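You operate a simulated robot arm through the tools that you are given. There is no shell and no other tool. Be economical: measure what you need, move in short steps, check, and stop when the job is done.

The job below is to be done with a simulated robot arm. You get a single attempt, and the scene is never put back.

JOB
Set the hose timer to water 20 minutes every 48 hours.
Fine: slide it to auto and confirm with the white button.

It is judged by the outcome, as a careful person would: the job done as asked, and still so three seconds after it is handed in. It fails if anything else is knocked over, pushed out of place, dropped, spilled or broken.

ROBOT AND FRAMES
A 5-joint arm with a two-finger parallel gripper, fixed in place. Base frame: the origin is at the foot of the arm, x ahead of it, y to its left, z up. Readings come in mm, rad, newtons and seconds.
Its first joint turns from -1.152 to 1.152 rad. The tool tilts only in the upright plane through the base axis and itself; it spins freely about its own axis. Payload 2.9 kg.
The tool frame sits at the grasp point between the pads (the TCP): z along the fingers, y along the line on which they close. The tips reach 30 mm beyond it. The gripper opens to 110 mm. The fingers are 20 mm wide and 10 mm thick; the gripper's body (48 by 112 mm) begins 55 mm behind the TCP.
Orientation is that of the tool frame in the base frame, as a unit quaternion [w, x, y, z]. With the fingers straight down and closing along the base's y, the tool's x points along the base's -x, its y along +y and its z along -z.

CONTROLS
- The arm moves only by the tool drive_tool. Its argument "targets" is a list of rows, each an object of numbers (a shift or turn left out is 0, a gripper value left out holds the last): "x", "y", "z": the shift along the tool's x, y, z in mm; "ax", "ay", "az": the turn, a rotation vector about the tool's x, y, z in rad; "grip": the finger opening in mm, from 0 to 110. In form: [{"x": .., "y": .., "z": .., "ax": .., "ay": .., "az": .., "grip": ..}, ...]. A call has 1 to 12 rows; each row shifts and turns the commanded pose from where the row before left it, along the tool's axes as they then stand. A row lasts 0.2 s, in which the tool goes at most 50 mm and 0.15 rad; a call with a longer step from one row to the next is refused whole, and so is a gripper value outside its range. Where a pose cannot be reached the arm comes as near as it can. A force on the tool above 60 N (or 10 N above the force at the start of the call, whichever is more), or a blocked arm, ends the call early, and 0.2 s more pass. The fingers move at their own pace (about 108 mm/s each) and stop on an object; they squeeze with about 39 N. The grip force told is the motor's: it shows also when the fingers shut on nothing. Time passes only in rows, and 0.2 s behind the last, so rows that do not move let the fingers close. The reply holds the time, the measured pose of the TCP, the force on the tool along the base axes, the opening and the grip force, in the units named above and with some noise, and new pictures: "pictures" is both (left out), scene, wrist or none.
- Cameras (640 x 400 px; columns grow to the right, rows downward): "scene" is fixed at [48.7, -438.1, 618.7]; the picture's right is [0.76, -0.65, 0.00], its down [-0.28, -0.33, -0.90] and it looks along [0.58, 0.69, -0.43] (base axes); focal length 373 px, centre (320, 200). "wrist" rides on the gripper at [-36, 0, -57] in the tool frame; the picture's right is [0.00, -1.00, 0.00], its down [0.97, 0.00, -0.24] and it looks along [0.24, 0.00, 0.97] (tool axes); focal length 218 px, centre (320, 200).
- locate(camera, pixels): for up to 12 pixels [column, row] of the newest picture of that camera ("zoom" is the newest enlarged one), the place [x, y, z] in the base frame of the surface seen there, good to about 2 mm, but the place of the scene camera against the robot may be out by one fixed shift of up to 18 mm in any direction. No time passes.
- zoom(camera, box): a new picture of the part [left, top, right, bottom] of that camera's present view, enlarged. No time passes.
- sign_off(): hands the job in; it is judged then, once.

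Work in short steps. Measure before you move; look again where a grasp or a placing could have gone wrong, and mend it. You have 80 turns and 120 pictures in all, those below and enlarged ones among them. Open the gripper and draw the arm clear of the work before you hand the job in, unless the task says otherwise; then end with one line.

The tools are called after "Emit:" as a command line: name --argument value ..., lists and objects as JSON in quotes. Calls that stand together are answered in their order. drive_tool: Moves the arm, as the interface text tells. Its arguments: {"type":"object","properties":{"targets":{"type":"array","items":{"type":"object","properties":{"x":{"type":"number"},"y":{"type":"number"},"z":{"type":"number"},"ax":{"type":"number"},"ay":{"type":"number"},"az":{"type":"number"},"grip":{"type":"number"}}}},"pictures":{"type":"string","enum":["both","scene","wrist","none"]}},"required":["targets"]} The other tools are called the same way: locate (camera, pixels) gives the place of the surface under pixels of a picture; zoom (camera, box) takes an enlarged picture of a part of a camera's view; sign_off () hands the job in.

At the start:

```text
t: 0.0
eef_pos: [367.9, 176.0, 370.9]
tool_rot: [0.001, 0.0, 1.0, 0.0]
force: [0.5, -0.1, 0.4]
grip_width: 110.2
gripper_force: 0.0
```

scene: 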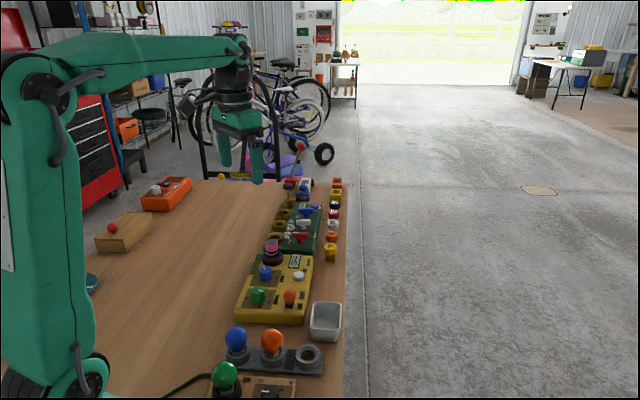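
wrist: 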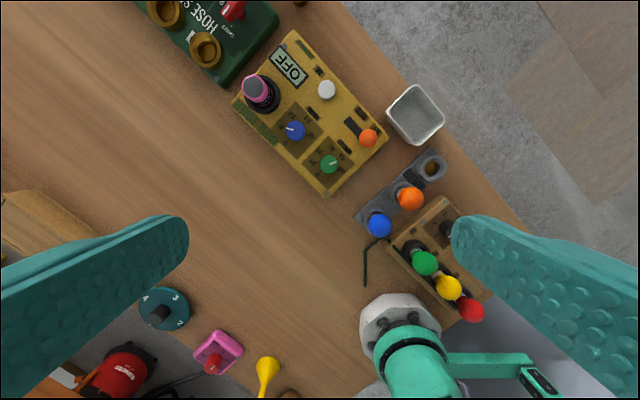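

The yellow timer box sits around wrist pixel (310,110), with an LCD reading OFF, blue and green knobs, a white button and an orange slider. I zoom in on it to read the markings.

Emit:
zoom --camera "wrist" --box '[220, 20, 400, 200]'

Emit:
zoom --camera "scene" --box '[220, 230, 350, 335]'

Emit:
locate --camera "wrist" --pixels '[[295, 130], [329, 163], [327, 89], [368, 138], [262, 90], [288, 68], [340, 110], [300, 170], [293, 30], [386, 143], [326, 195], [233, 98]]'

```text
2.22 times, centred on (310, 110) of wrist
```

zoom: 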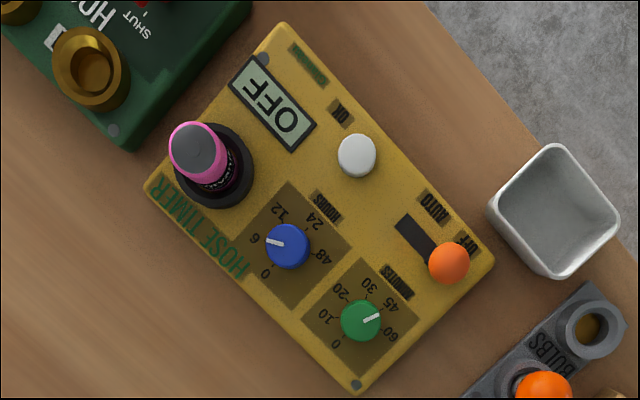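

```text
3.81 times, centred on (285, 282) of scene
```

zoom: 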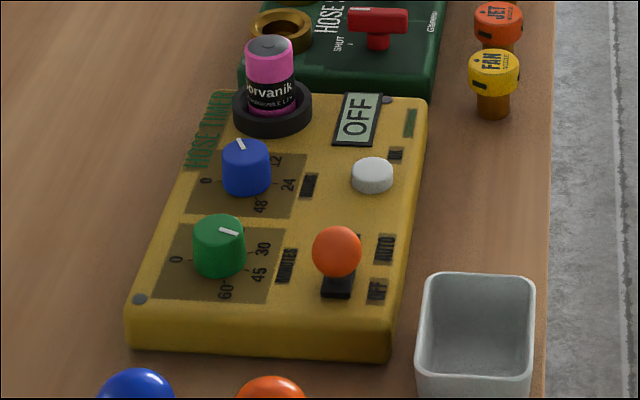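

```text
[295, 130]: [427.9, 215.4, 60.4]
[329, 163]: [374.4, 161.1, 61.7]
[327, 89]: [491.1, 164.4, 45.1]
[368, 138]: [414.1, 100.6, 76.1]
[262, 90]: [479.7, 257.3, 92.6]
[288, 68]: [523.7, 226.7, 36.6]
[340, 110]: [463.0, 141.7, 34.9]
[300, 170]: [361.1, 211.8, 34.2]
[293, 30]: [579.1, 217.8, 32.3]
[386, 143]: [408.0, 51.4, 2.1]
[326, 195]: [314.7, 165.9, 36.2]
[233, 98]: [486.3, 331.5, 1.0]
```

The device top is at z≈35, with the long axis at about 45°. The blue knob is at (428,215) and the green at (374,161). I move closer above it to read the dials precisely.

Emit:
drive_tool --targets '[{"x": -17, "y": -4, "z": 32}, {"x": -17, "y": -4, "z": 32}, {"x": -17, "y": -4, "z": 32}, {"x": -17, "y": -4, "z": 32}, {}]' --pictures "wrist"

```text
t: 1.2
eef_pos: [437.2, 160.6, 243.5]
tool_rot: [0.001, 0.0, 1.0, 0.0]
force: [0.7, -0.1, 0.8]
grip_width: 110.1
gripper_force: 0.1
```

wrist: 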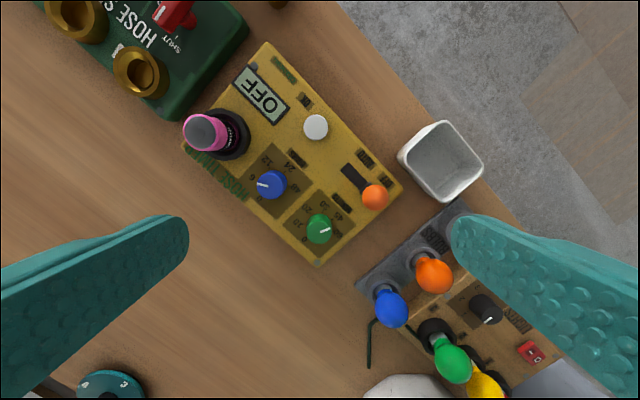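

Emit:
zoom --camera "wrist" --box '[220, 130, 420, 255]'

Emit:
locate --camera "wrist" --pixels '[[271, 184], [319, 228], [316, 126], [375, 196], [207, 134], [347, 168], [363, 186], [268, 152], [300, 212], [388, 181], [320, 263], [266, 45]]'

```text
3.20 times, centred on (320, 192) of wrist
```

zoom: 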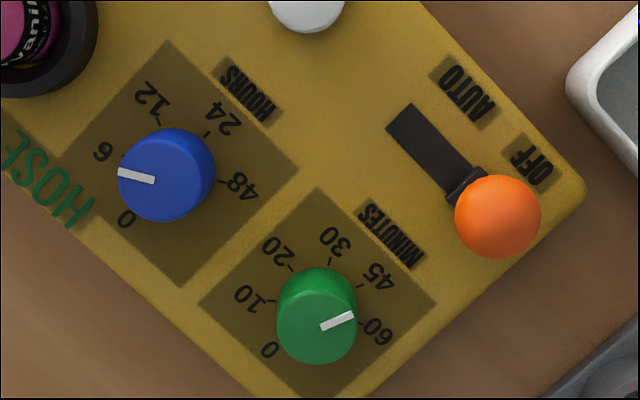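

```text
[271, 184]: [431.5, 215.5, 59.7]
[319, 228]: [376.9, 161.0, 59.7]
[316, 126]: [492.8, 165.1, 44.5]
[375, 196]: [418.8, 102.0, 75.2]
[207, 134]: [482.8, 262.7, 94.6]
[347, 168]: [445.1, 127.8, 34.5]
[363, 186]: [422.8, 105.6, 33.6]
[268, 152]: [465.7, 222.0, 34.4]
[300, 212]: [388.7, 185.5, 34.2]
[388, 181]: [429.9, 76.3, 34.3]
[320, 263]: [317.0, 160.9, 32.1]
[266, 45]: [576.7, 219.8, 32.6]
```

The hours pointer reads about 4 (between 0 and 6) and the minutes pointer between 45 and 60. I locate ticks, labels and pointer ends to work out angles.

Emit:
locate --camera "zoom" --pixels '[[221, 182], [208, 133], [160, 122], [243, 185], [220, 118], [151, 98], [104, 152], [127, 218], [122, 174], [152, 180]]'

Emit:
locate --camera "zoom" --pixels '[[270, 301], [291, 268], [330, 262], [362, 286], [360, 323], [245, 298], [278, 252], [335, 239], [376, 277], [270, 350], [323, 327], [351, 316]]'

Emit:
locate --camera "zoom" --pixels '[[122, 185], [210, 180], [166, 215], [166, 140], [282, 327], [353, 330], [317, 360], [317, 290], [407, 120], [455, 190], [498, 215]]'

```text
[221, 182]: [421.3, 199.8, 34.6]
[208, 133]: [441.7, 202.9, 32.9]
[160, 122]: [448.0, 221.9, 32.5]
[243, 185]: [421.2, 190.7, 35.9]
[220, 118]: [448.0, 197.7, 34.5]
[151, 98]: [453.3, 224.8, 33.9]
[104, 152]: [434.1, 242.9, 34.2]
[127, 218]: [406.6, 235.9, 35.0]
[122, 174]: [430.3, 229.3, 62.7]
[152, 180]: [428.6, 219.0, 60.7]
```

```text
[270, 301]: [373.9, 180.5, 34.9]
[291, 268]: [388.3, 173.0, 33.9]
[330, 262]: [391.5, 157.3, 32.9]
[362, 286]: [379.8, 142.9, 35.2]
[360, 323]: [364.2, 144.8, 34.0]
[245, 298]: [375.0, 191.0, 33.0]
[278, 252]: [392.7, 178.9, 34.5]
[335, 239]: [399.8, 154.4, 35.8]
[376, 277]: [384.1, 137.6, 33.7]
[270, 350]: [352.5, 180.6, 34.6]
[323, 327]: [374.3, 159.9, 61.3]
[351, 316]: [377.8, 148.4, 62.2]
```

```text
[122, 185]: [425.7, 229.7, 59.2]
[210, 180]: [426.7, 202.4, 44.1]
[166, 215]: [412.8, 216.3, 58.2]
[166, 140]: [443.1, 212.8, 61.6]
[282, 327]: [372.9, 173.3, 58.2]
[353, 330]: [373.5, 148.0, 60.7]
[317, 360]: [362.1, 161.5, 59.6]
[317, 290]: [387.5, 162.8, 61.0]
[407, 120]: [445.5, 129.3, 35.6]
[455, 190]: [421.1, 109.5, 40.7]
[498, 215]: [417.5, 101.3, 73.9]
```

Dial bearings, measured as base angles about the knob centres: hours 6≈77°, 12≈17°, 24≈-43°, 48≈-108°, with the pointer now at 80° (6). Minutes 20≈41° and 45≈-70°, with the pointer at -73° (45). So blue turns about 188° clockwise and green about 113° counter-clockwise. First I move above blue at (428,216).

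Emit:
drive_tool --targets '[{"x": 3, "y": 19, "z": 30, "grip": 56}, {"x": 3, "y": 18, "z": 30}, {"x": 3, "y": 18, "z": 30}, {"z": 25}, {}]' --pictures "both"

```text
t: 2.4
eef_pos: [427.0, 213.9, 126.8]
tool_rot: [0.0, 0.0, 1.0, 0.0]
force: [-0.2, 0.2, 0.3]
grip_width: 55.7
gripper_force: 0.0
```

scene: 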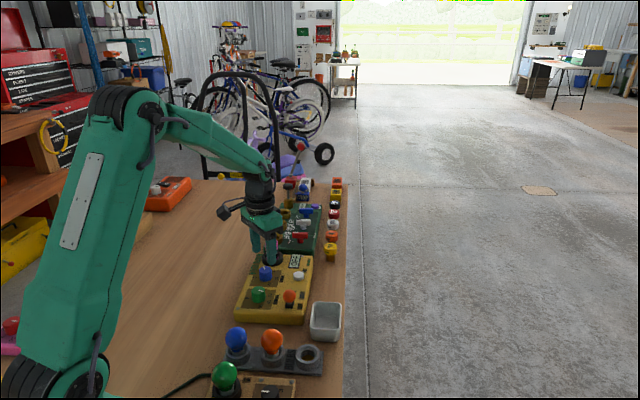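
wrist: 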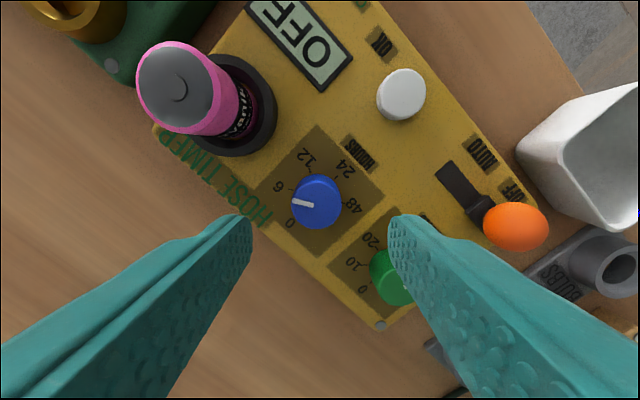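

Now close above blue, which is at about (318,201). I re-measure its top, pointer and ticks.

Emit:
zoom --camera "wrist" --box '[230, 140, 410, 250]'

Emit:
locate --camera "wrist" --pixels '[[293, 202], [312, 204], [340, 205], [318, 226], [318, 183], [400, 92], [230, 80], [516, 226]]'

```text
3.56 times, centred on (320, 195) of wrist
```

zoom: 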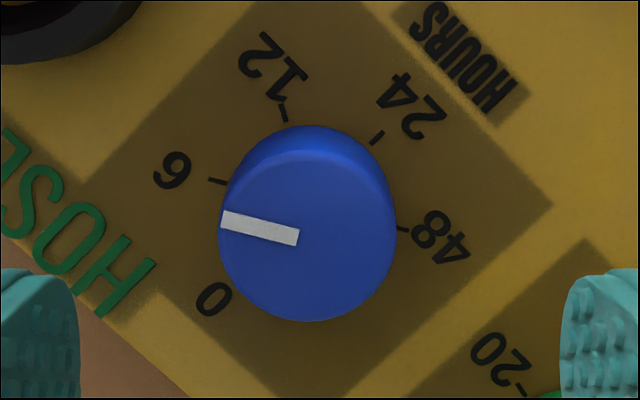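

```text
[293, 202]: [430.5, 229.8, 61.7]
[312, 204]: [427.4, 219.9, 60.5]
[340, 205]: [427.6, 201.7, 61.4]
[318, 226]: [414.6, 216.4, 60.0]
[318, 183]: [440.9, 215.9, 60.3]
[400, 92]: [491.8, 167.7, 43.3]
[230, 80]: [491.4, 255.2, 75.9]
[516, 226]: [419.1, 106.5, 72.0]
```

The tick chords show exactly 60° steps, and the pointer is on 6, so blue needs 180° clockwise. The knob centre is about (427.8,216.3). I descend and grip.

Emit:
drive_tool --targets '[{"x": -0.8, "y": 2.4, "z": 18}, {"z": 19}, {"z": 19}, {}, {"grip": 20}, {}, {}]' --pictures "wrist"

```text
t: 4.0
eef_pos: [427.1, 216.0, 72.1]
tool_rot: [-0.002, 0.001, 1.0, 0.0]
force: [2.5, -12.1, -1.2]
grip_width: 30.7
gripper_force: 45.3
```

wrist: 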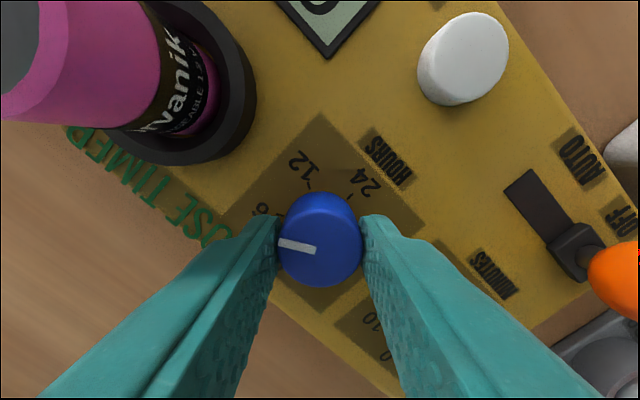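

Gripped at 30.7 mm, with a small side force of -12 N in y. I nudge to relieve it and start turning.

Emit:
drive_tool --targets '[{"y": -1.0}, {"az": 0.1}, {"az": 0.1}, {"az": 0.1}, {"az": 0.1}, {}]' --pictures "wrist"

```text
t: 5.4
eef_pos: [427.6, 217.2, 72.2]
tool_rot: [0.0, 0.198, 0.98, 0.0]
force: [-1.8, 17.6, -13.7]
grip_width: 30.7
gripper_force: 44.3
```

wrist: 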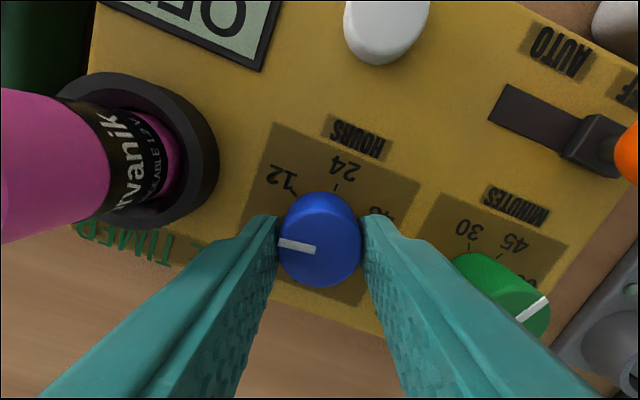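

The knob follows the fingers (0.4 rad done). I recentre slightly and continue.

Emit:
drive_tool --targets '[{"y": 0.6, "az": 0.13}, {"az": 0.13}, {"az": 0.13}, {"az": 0.13}, {"az": 0.13}, {"az": 0.13}, {"az": 0.13}, {"az": 0.13}, {"az": 0.13}, {}]' --pictures "wrist"

```text
t: 7.6
eef_pos: [428.4, 216.2, 72.1]
tool_rot: [0.0, 0.709, 0.706, 0.0]
force: [2.3, 21.1, -17.4]
grip_width: 30.7
gripper_force: 44.7
```

wrist: 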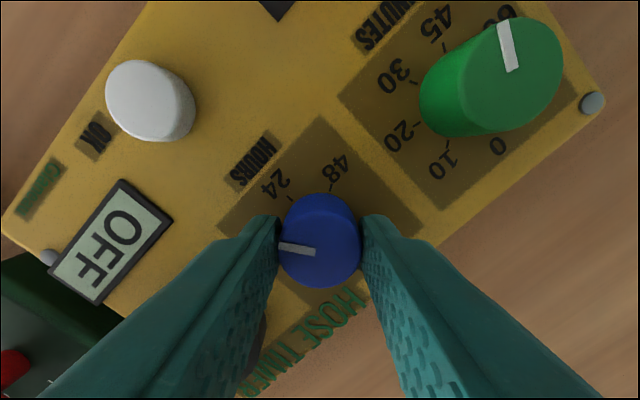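

Half way: 1.57 rad turned with no slip. I do the remaining 1.57 rad.

Emit:
drive_tool --targets '[{"az": 0.143}, {"az": 0.143}, {"az": 0.143}, {"az": 0.143}, {"az": 0.143}, {"az": 0.143}, {"az": 0.143}, {"az": 0.143}, {"az": 0.143}, {"az": 0.143}, {"az": 0.143}, {}]' --pictures "wrist"

```text
t: 9.2
eef_pos: [426.9, 215.5, 71.5]
tool_rot: [0.0, 0.955, 0.298, 0.0]
force: [-4.7, 6.9, 0.9]
grip_width: 30.5
gripper_force: 45.1
out of reach, approached as far as the arm can: row 7, 8
stopped in row 8: the force on the tool passed its limit (the readings are from after the stop); the commanded pose is now the measured one
```

wrist: 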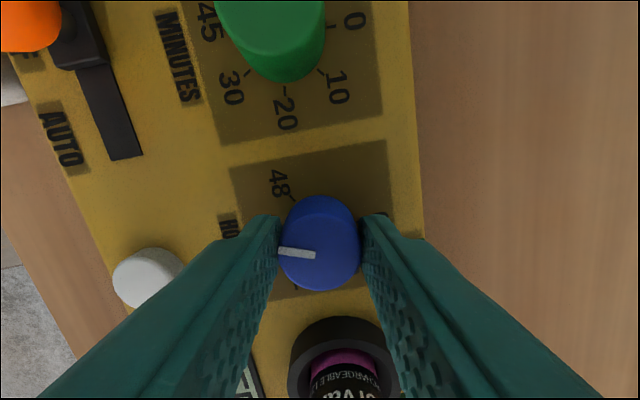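

The spin limit was reached at 2.54 rad with no slip. I release, rise, spin back and regrip for the remaining 0.61 rad.

Emit:
drive_tool --targets '[{"grip": 54}, {"grip": 54}, {"z": -20}, {"z": -20}, {"az": -0.14}, {"az": -0.14}, {"az": -0.14}, {"az": -0.14}, {"az": -0.14}, {"az": -0.14}, {"az": -0.14}, {}]' --pictures "wrist"

```text
t: 11.8
eef_pos: [428.3, 215.2, 112.0]
tool_rot: [-0.001, 0.703, 0.711, 0.0]
force: [-0.3, -0.1, -0.1]
grip_width: 53.8
gripper_force: 0.0
```

wrist: 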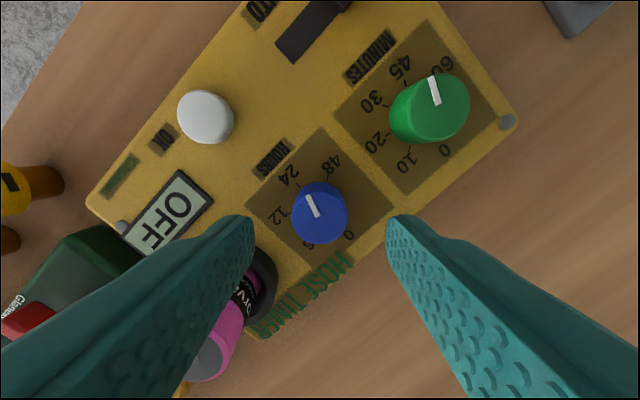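

The can is still standing. I zoom to measure the pointer angle.

Emit:
zoom --camera "wrist" --box '[230, 130, 410, 260]'

```text
3.08 times, centred on (320, 195) of wrist
```

zoom: 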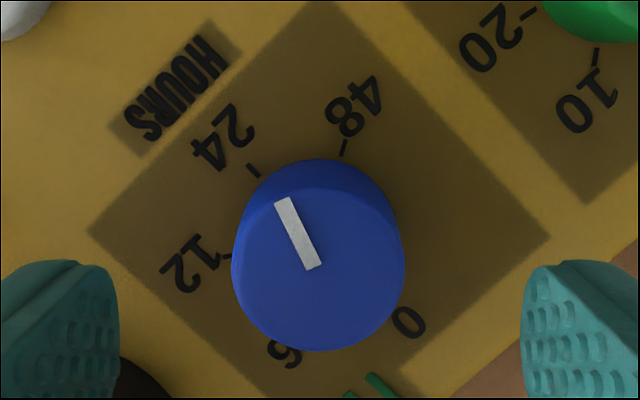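

The pointer is 24° left of image-up and the 48 tick is 16° right, so 40° (0.70 rad) clockwise remains. I regrip here and turn.

Emit:
drive_tool --targets '[{"x": 1.0, "y": -0.3, "z": 20}, {"z": 20}, {}, {"grip": 20}, {}, {}, {"az": 0.14}, {"az": 0.14}, {"az": 0.14}, {"az": 0.14}, {"az": 0.14}, {}]' --pictures "wrist"

```text
t: 14.4
eef_pos: [429.1, 217.2, 71.6]
tool_rot: [0.0, 0.905, 0.426, 0.001]
force: [16.9, -0.1, -2.5]
grip_width: 30.7
gripper_force: 44.8
```

wrist: 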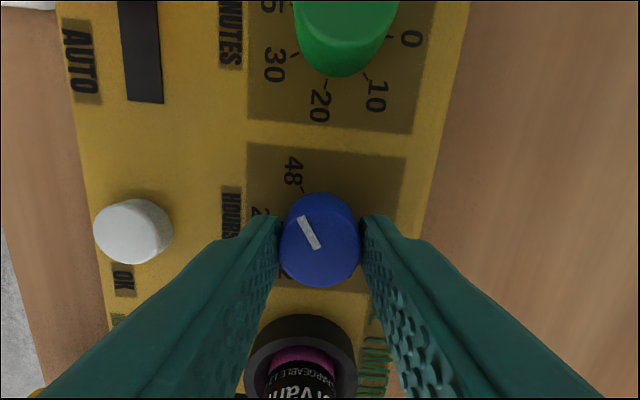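

The pointer now appears to aim at the 48 tick. I release, rise and verify.

Emit:
drive_tool --targets '[{"grip": 54}, {"grip": 54}, {"z": -25}, {"z": -25}, {}]' --pictures "none"

Emit:
zoom --camera "wrist" --box '[200, 60, 440, 260]'

```text
t: 15.6
eef_pos: [426.9, 216.8, 121.7]
tool_rot: [0.0, 0.904, 0.428, -0.002]
force: [0.3, -0.3, 1.4]
grip_width: 53.9
gripper_force: 0.0
```

```text
2.00 times, centred on (320, 160) of wrist
```

zoom: 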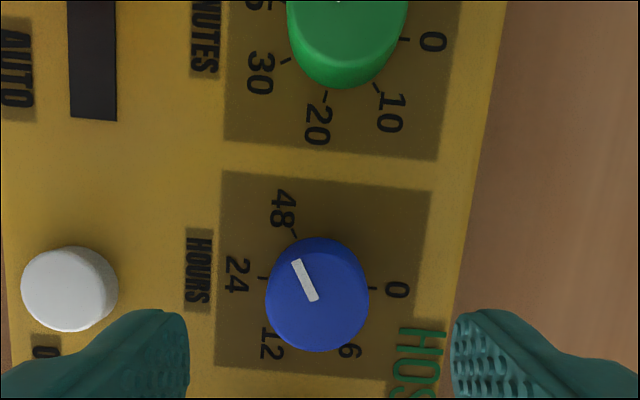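

Blue is on 48, within about 1°. Next I spin back to the 90° orientation and move over green at (374.3,161.2).

Emit:
drive_tool --targets '[{"az": -0.137}, {"az": -0.137}, {"az": -0.137}, {"az": -0.137}, {"az": -0.138}, {"x": -27.8, "y": -26.3}, {"x": -27.8, "y": -26.3}, {}]' --pictures "wrist"

Emit:
zoom --camera "wrist" --box '[230, 130, 410, 260]'

```text
t: 17.4
eef_pos: [377.1, 160.1, 123.1]
tool_rot: [0.0, 0.707, 0.707, -0.001]
force: [-0.5, 0.9, 0.0]
grip_width: 53.9
gripper_force: 0.0
```

wrist: 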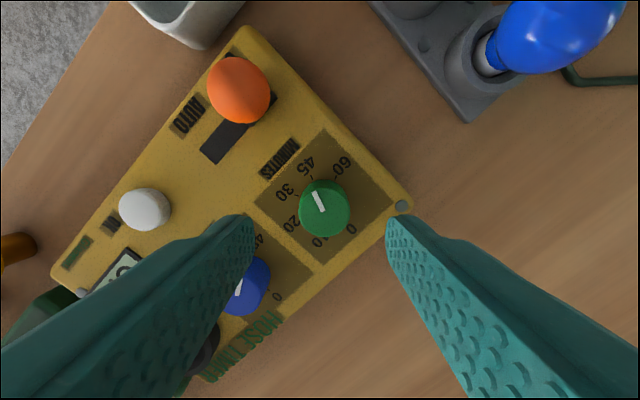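

```text
3.08 times, centred on (320, 195) of wrist
```

zoom: 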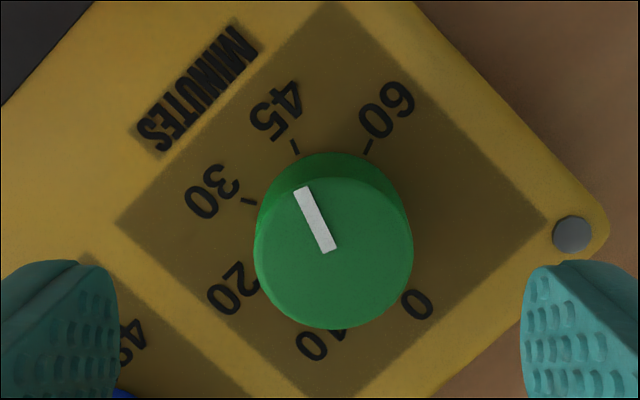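

The green pointer is on 45 (-26.6° in this image) and 20 lies at about -124.5°, so green turns 98° counter-clockwise. I locate the knob edges for centring.

Emit:
locate --camera "zoom" --pixels '[[333, 250], [262, 250], [406, 250], [333, 320], [333, 185]]'

```text
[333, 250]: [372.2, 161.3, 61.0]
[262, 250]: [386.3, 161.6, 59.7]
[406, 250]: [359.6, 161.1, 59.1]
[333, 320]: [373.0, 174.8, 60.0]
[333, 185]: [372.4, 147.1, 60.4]
```

Centre is about (373.4,161.2). I descend, grip, and start turning counter-clockwise.

Emit:
drive_tool --targets '[{"x": 1.1, "y": -3.6, "z": 17}, {"z": 17}, {"z": 17}, {}, {"grip": 20}, {}, {}]' --pictures "wrist"

```text
t: 19.0
eef_pos: [373.9, 161.7, 72.1]
tool_rot: [0.001, 0.708, 0.706, 0.002]
force: [21.3, 1.9, -12.5]
grip_width: 30.8
gripper_force: 44.6
```

wrist: 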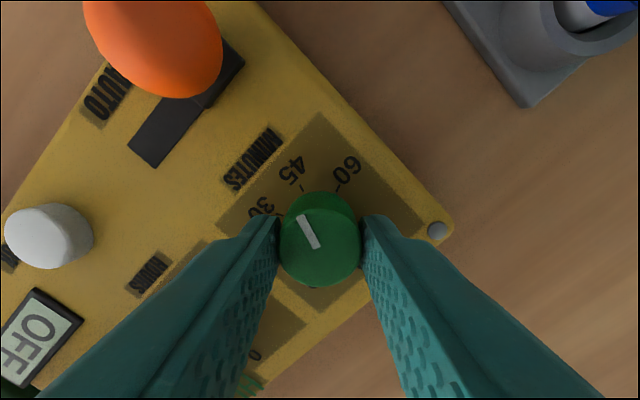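

Gripped at 30.8 mm. I turn it -1.71 rad, with a +0.8 mm recentring in y.

Emit:
drive_tool --targets '[{"y": 0.8}, {"az": -0.143}, {"az": -0.143}, {"az": -0.143}, {"az": -0.143}, {"az": -0.143}, {"az": -0.143}, {"az": -0.143}, {"az": -0.143}, {"az": -0.143}, {"az": -0.143}]' --pictures "none"

Emit:
drive_tool --targets '[{"az": -0.14}, {"az": -0.14}, {}]' --pictures "wrist"

```text
t: 21.4
eef_pos: [371.9, 161.7, 71.4]
tool_rot: [-0.001, 0.07, 0.998, -0.001]
force: [2.8, -20.4, 23.1]
grip_width: 30.7
gripper_force: 45.5
```

```text
t: 22.2
eef_pos: [373.1, 161.7, 70.7]
tool_rot: [-0.001, -0.068, 0.998, 0.0]
force: [1.9, -32.6, 29.7]
grip_width: 30.7
gripper_force: 44.4
```

wrist: 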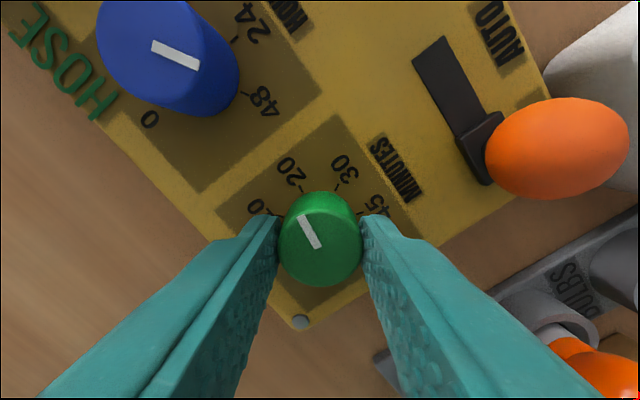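

The green pointer is now toward 20. I release, rise and verify both dials.

Emit:
drive_tool --targets '[{"grip": 54}, {"grip": 54}, {"z": -25}, {"z": -25}, {"z": -15}, {}]' --pictures "wrist"

Emit:
zoom --camera "wrist" --box '[200, 100, 440, 250]'

```text
t: 23.6
eef_pos: [372.0, 161.2, 136.2]
tool_rot: [-0.001, -0.068, 0.998, 0.0]
force: [-0.5, -0.1, 0.1]
grip_width: 54.0
gripper_force: 0.1
```

wrist: 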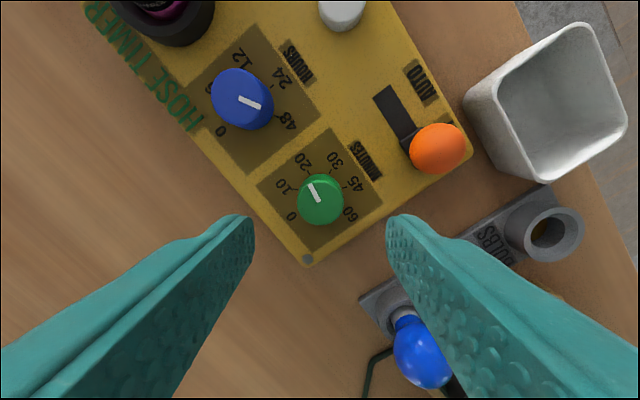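

```text
2.67 times, centred on (320, 175) of wrist
```

zoom: 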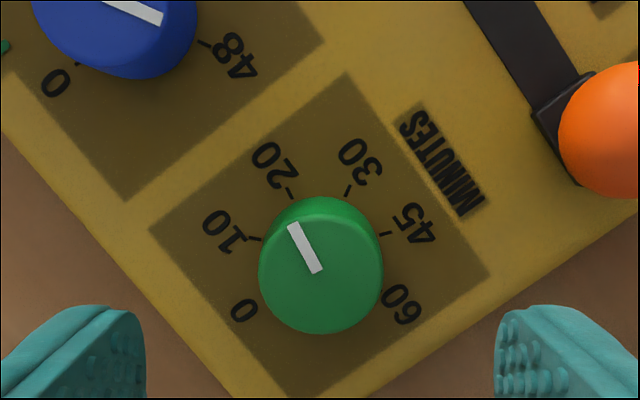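

Both dials are good: green pointer -26.6° against the 20 tick at -27°. Now I measure the slider's ball, block and slot, plus the bin's nearest edge.

Emit:
zoom --camera "wrist" --box '[340, 50, 520, 190]'

Emit:
locate --camera "wrist" --pixels '[[438, 148], [411, 148], [466, 148], [438, 122], [438, 173], [383, 92], [402, 130], [412, 124], [468, 108], [475, 165], [342, 12], [405, 142]]'

```text
2.86 times, centred on (430, 120) of wrist
```

zoom: 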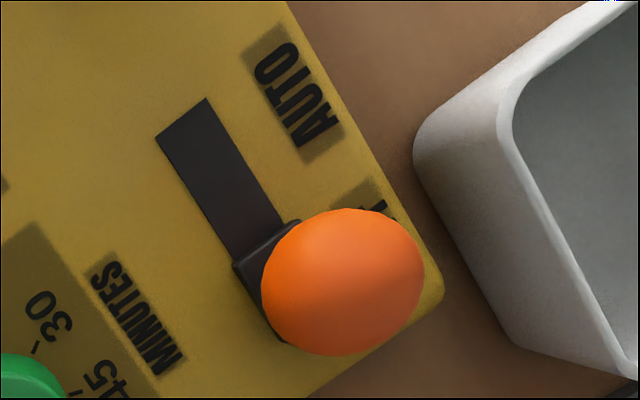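

```text
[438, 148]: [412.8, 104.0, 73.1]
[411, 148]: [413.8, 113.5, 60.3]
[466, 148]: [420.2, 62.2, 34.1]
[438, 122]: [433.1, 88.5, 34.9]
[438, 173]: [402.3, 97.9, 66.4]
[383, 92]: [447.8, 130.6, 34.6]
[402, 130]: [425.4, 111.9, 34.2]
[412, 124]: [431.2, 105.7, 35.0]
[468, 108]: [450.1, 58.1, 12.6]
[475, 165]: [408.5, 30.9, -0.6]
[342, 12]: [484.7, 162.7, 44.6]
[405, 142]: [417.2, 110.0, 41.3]
```

The ball is centred near (415.5,101,62), the slide runs along (0.70,0.71) toward the AUTO end at (448,131), with roughly 29 mm of travel. I align the fingers fore-aft along the slide and hover.

Emit:
drive_tool --targets '[{"az": 0.1306, "grip": 46}, {"az": 0.1306}, {"az": 0.1306}, {"az": 0.1306}, {"az": 0.1306}, {"az": 0.1306}, {"az": 0.1306}, {"x": -37, "y": -6.1}, {"x": -37, "y": -6.1}, {"z": 10}, {}]' --pictures "wrist"

Emit:
locate --camera "wrist" --pixels '[[320, 200], [300, 200], [340, 200], [320, 180], [320, 220]]'

```text
t: 26.0
eef_pos: [416.9, 101.1, 125.4]
tool_rot: [-0.001, 0.379, 0.925, -0.001]
force: [0.7, -0.7, -0.3]
grip_width: 46.1
gripper_force: 0.0
```

wrist: 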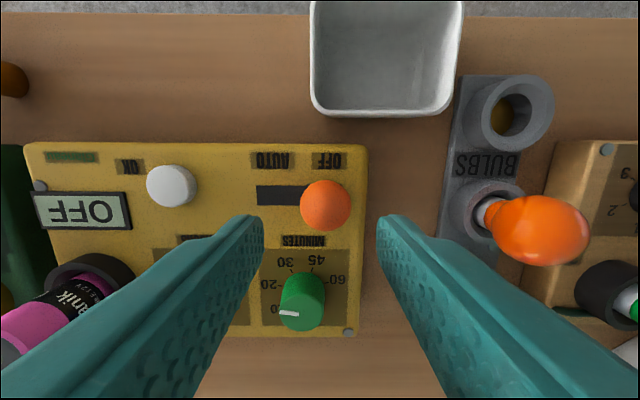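

```text
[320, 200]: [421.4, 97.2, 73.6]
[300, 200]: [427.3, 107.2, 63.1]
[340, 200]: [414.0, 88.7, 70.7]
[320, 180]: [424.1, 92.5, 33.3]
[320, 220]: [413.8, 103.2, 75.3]
```

The ball is centred between the fingers (326,205). I descend and grip it.

Emit:
drive_tool --targets '[{"x": 0.6, "y": -2, "z": 19}, {"z": 19}, {"z": 19}, {}, {"grip": 20}, {}, {}]' --pictures "wrist"

```text
t: 27.6
eef_pos: [414.2, 100.7, 69.6]
tool_rot: [0.0, 0.379, 0.925, -0.001]
force: [1.2, -2.4, -3.0]
grip_width: 28.1
gripper_force: 44.7
```

wrist: 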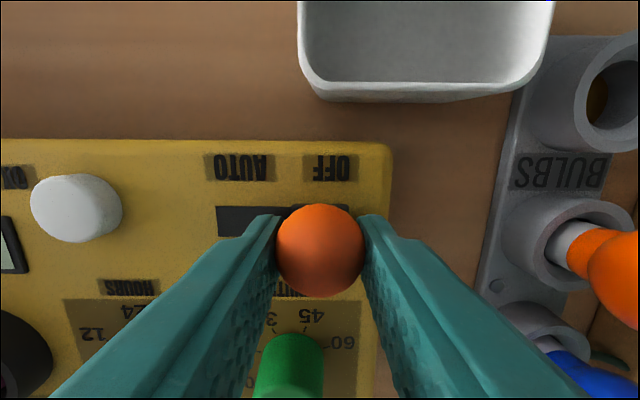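

The ball is held at 28 mm. I slide it toward AUTO (+tool y) in small rows.

Emit:
drive_tool --targets '[{"y": 4}, {"y": 4}, {"y": 4}, {"y": 4}, {"y": 4}, {"y": 4}, {}]' --pictures "wrist"

```text
t: 29.2
eef_pos: [431.7, 117.8, 69.6]
tool_rot: [0.001, 0.379, 0.926, 0.001]
force: [1.7, -0.6, -1.9]
grip_width: 28.1
gripper_force: 44.8
```

wrist: 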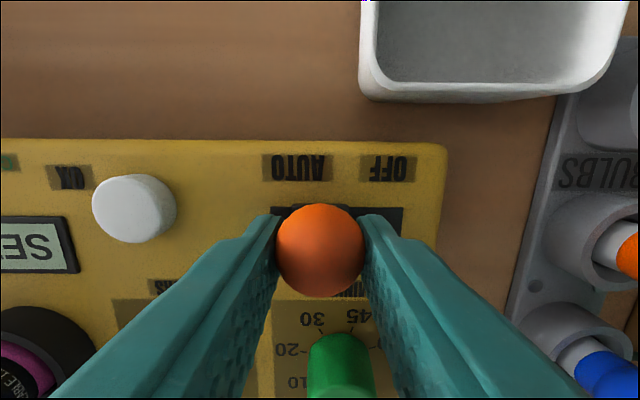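

The display has changed to "SE…" (SET). I push a little further to the end stop.

Emit:
drive_tool --targets '[{"y": 2}, {"y": 2}, {"y": 1.5}, {}]' --pictures "wrist"

```text
t: 30.2
eef_pos: [435.3, 121.5, 68.9]
tool_rot: [-0.001, 0.378, 0.926, 0.0]
force: [-5.2, 0.0, 6.7]
grip_width: 28.0
gripper_force: 45.2
```

wrist: 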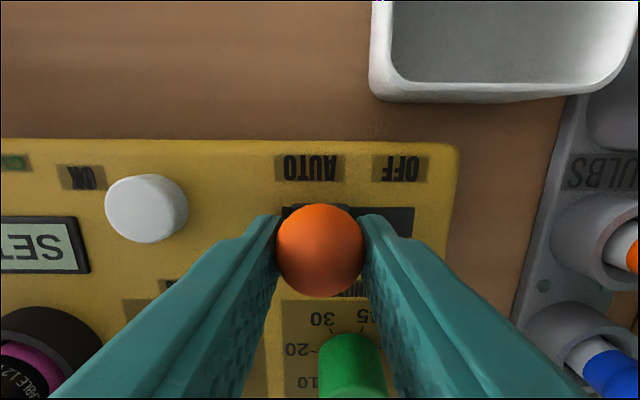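

It has travelled 29.6 mm and resistance is starting, so it is at the end. I release and rise to check.

Emit:
drive_tool --targets '[{"grip": 46}, {"grip": 46}, {"z": -25}, {"z": -25}, {"z": -15}, {}]' --pictures "wrist"

Emit:
zoom --camera "wrist" --box '[20, 100, 400, 337]'

```text
t: 31.6
eef_pos: [435.5, 121.9, 134.0]
tool_rot: [0.0, 0.379, 0.925, -0.001]
force: [-0.1, -0.5, 0.0]
grip_width: 46.3
gripper_force: 0.1
```

wrist: 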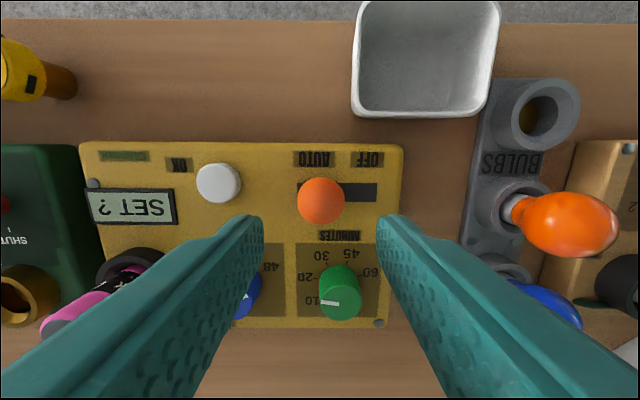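

```text
1.68 times, centred on (210, 218) of wrist
```

zoom: 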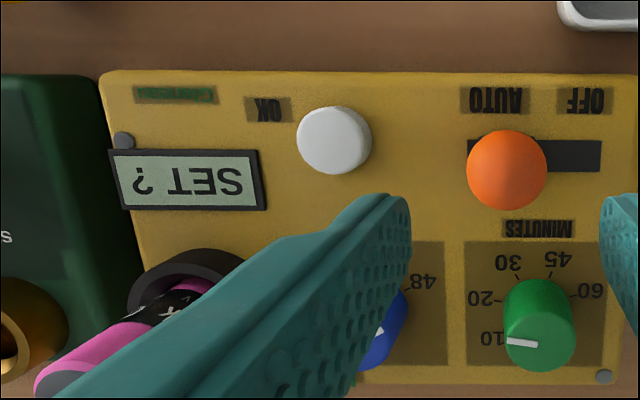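

The display reads "SET ?" with the slider at AUTO. Now I close the fingers and move over the white OK button at (491.5,166,44).

Emit:
drive_tool --targets '[{"x": -4.5, "y": 35.3, "grip": 0}, {"x": -4.4, "y": 35.3}, {"z": 20}, {}, {}]' --pictures "wrist"

Emit:
locate --camera "wrist" --pixels '[[320, 185], [300, 185], [340, 185], [320, 170], [320, 200]]'

```text
t: 32.8
eef_pos: [491.8, 167.0, 113.9]
tool_rot: [-0.001, 0.377, 0.926, -0.001]
force: [-0.1, -0.3, -0.1]
grip_width: 0.0
gripper_force: 38.2
```

wrist: 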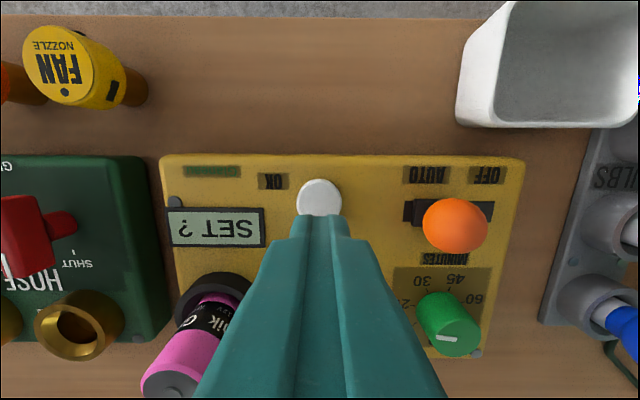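

```text
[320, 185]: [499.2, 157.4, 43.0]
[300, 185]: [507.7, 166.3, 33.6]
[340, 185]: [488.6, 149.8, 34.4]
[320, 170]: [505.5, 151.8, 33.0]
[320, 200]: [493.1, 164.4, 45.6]
```

The button centre is about (493,164.5), row 200. I shift 2 mm, descend and press gently.

Emit:
drive_tool --targets '[{"x": -2, "y": -0.6, "z": 17}, {"z": 17}, {"z": 3}, {"z": 1.5}, {"z": 1.5}, {}]' --pictures "wrist"

```text
t: 34.2
eef_pos: [491.6, 163.9, 74.3]
tool_rot: [-0.001, 0.379, 0.925, -0.001]
force: [0.4, -0.2, -0.6]
grip_width: 0.1
gripper_force: 37.7
```

wrist: 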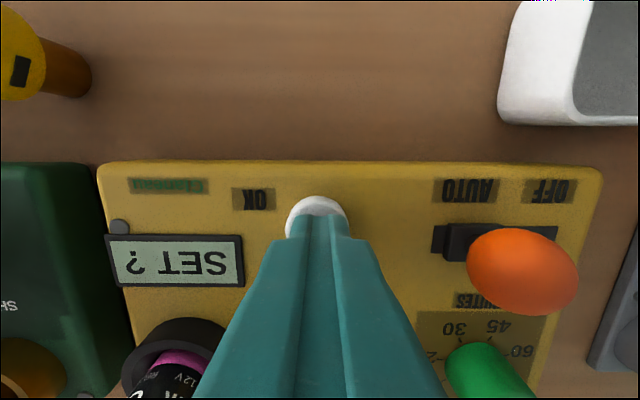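

No contact yet. I press down further in small rows.

Emit:
drive_tool --targets '[{"z": 1}, {"z": 1}, {"z": 1}, {"z": 1}, {}]' --pictures "wrist"

```text
t: 35.4
eef_pos: [491.0, 163.5, 69.7]
tool_rot: [0.0, 0.38, 0.925, 0.0]
force: [0.0, 0.6, 3.0]
grip_width: 0.0
gripper_force: 37.2
```

wrist: 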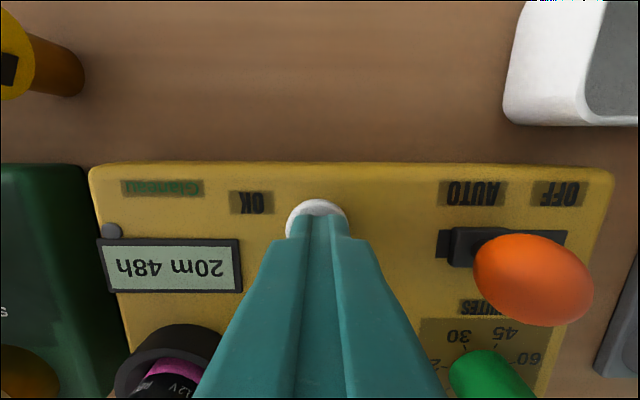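

The display now shows "20m 48h". I release the button and draw the arm clear.

Emit:
drive_tool --targets '[{"z": -15}, {"z": -30}, {"z": -40}, {"z": -40}, {"z": -40, "grip": 60}, {}, {}]' --pictures "both"

Emit:
zoom --camera "wrist" --box '[220, 130, 480, 290]'

```text
t: 37.0
eef_pos: [493.9, 163.8, 234.0]
tool_rot: [-0.001, 0.378, 0.926, 0.0]
force: [0.5, -0.6, 0.1]
grip_width: 60.2
gripper_force: 0.0
```

scene: 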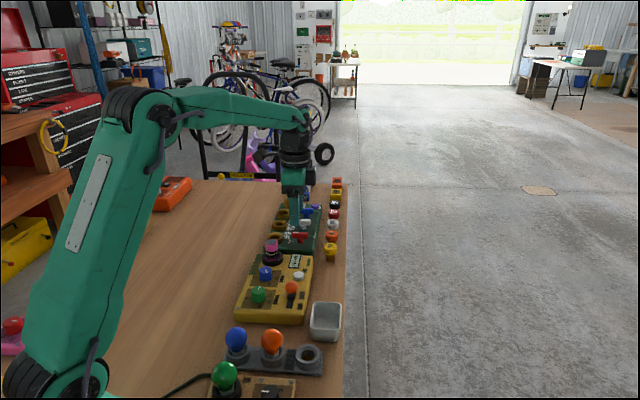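
wrist: 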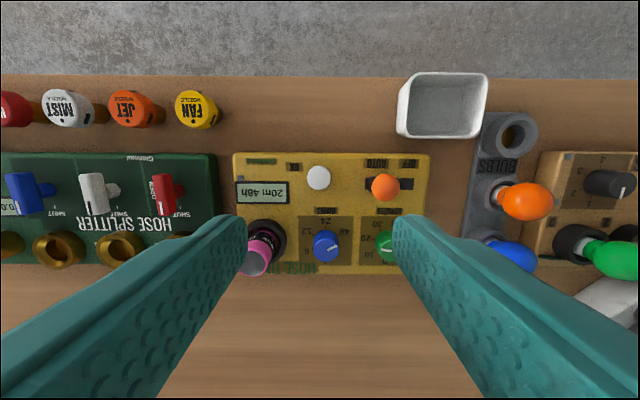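

```text
2.46 times, centred on (350, 210) of wrist
```

zoom: 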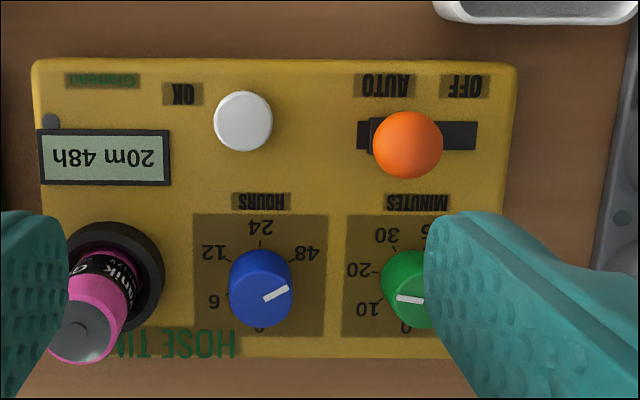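

The display still reads "20m 48h", the slider is at AUTO, both dials are right, nothing else has been disturbed, and the arm is clear with the gripper open. I hand in the job.

Emit:
sign_off

```text
The job is handed in.
```

The hose timer is set to water 20 minutes every 48 hours: the slider is at AUTO, I confirmed with the white button, and the display reads "20m 48h".
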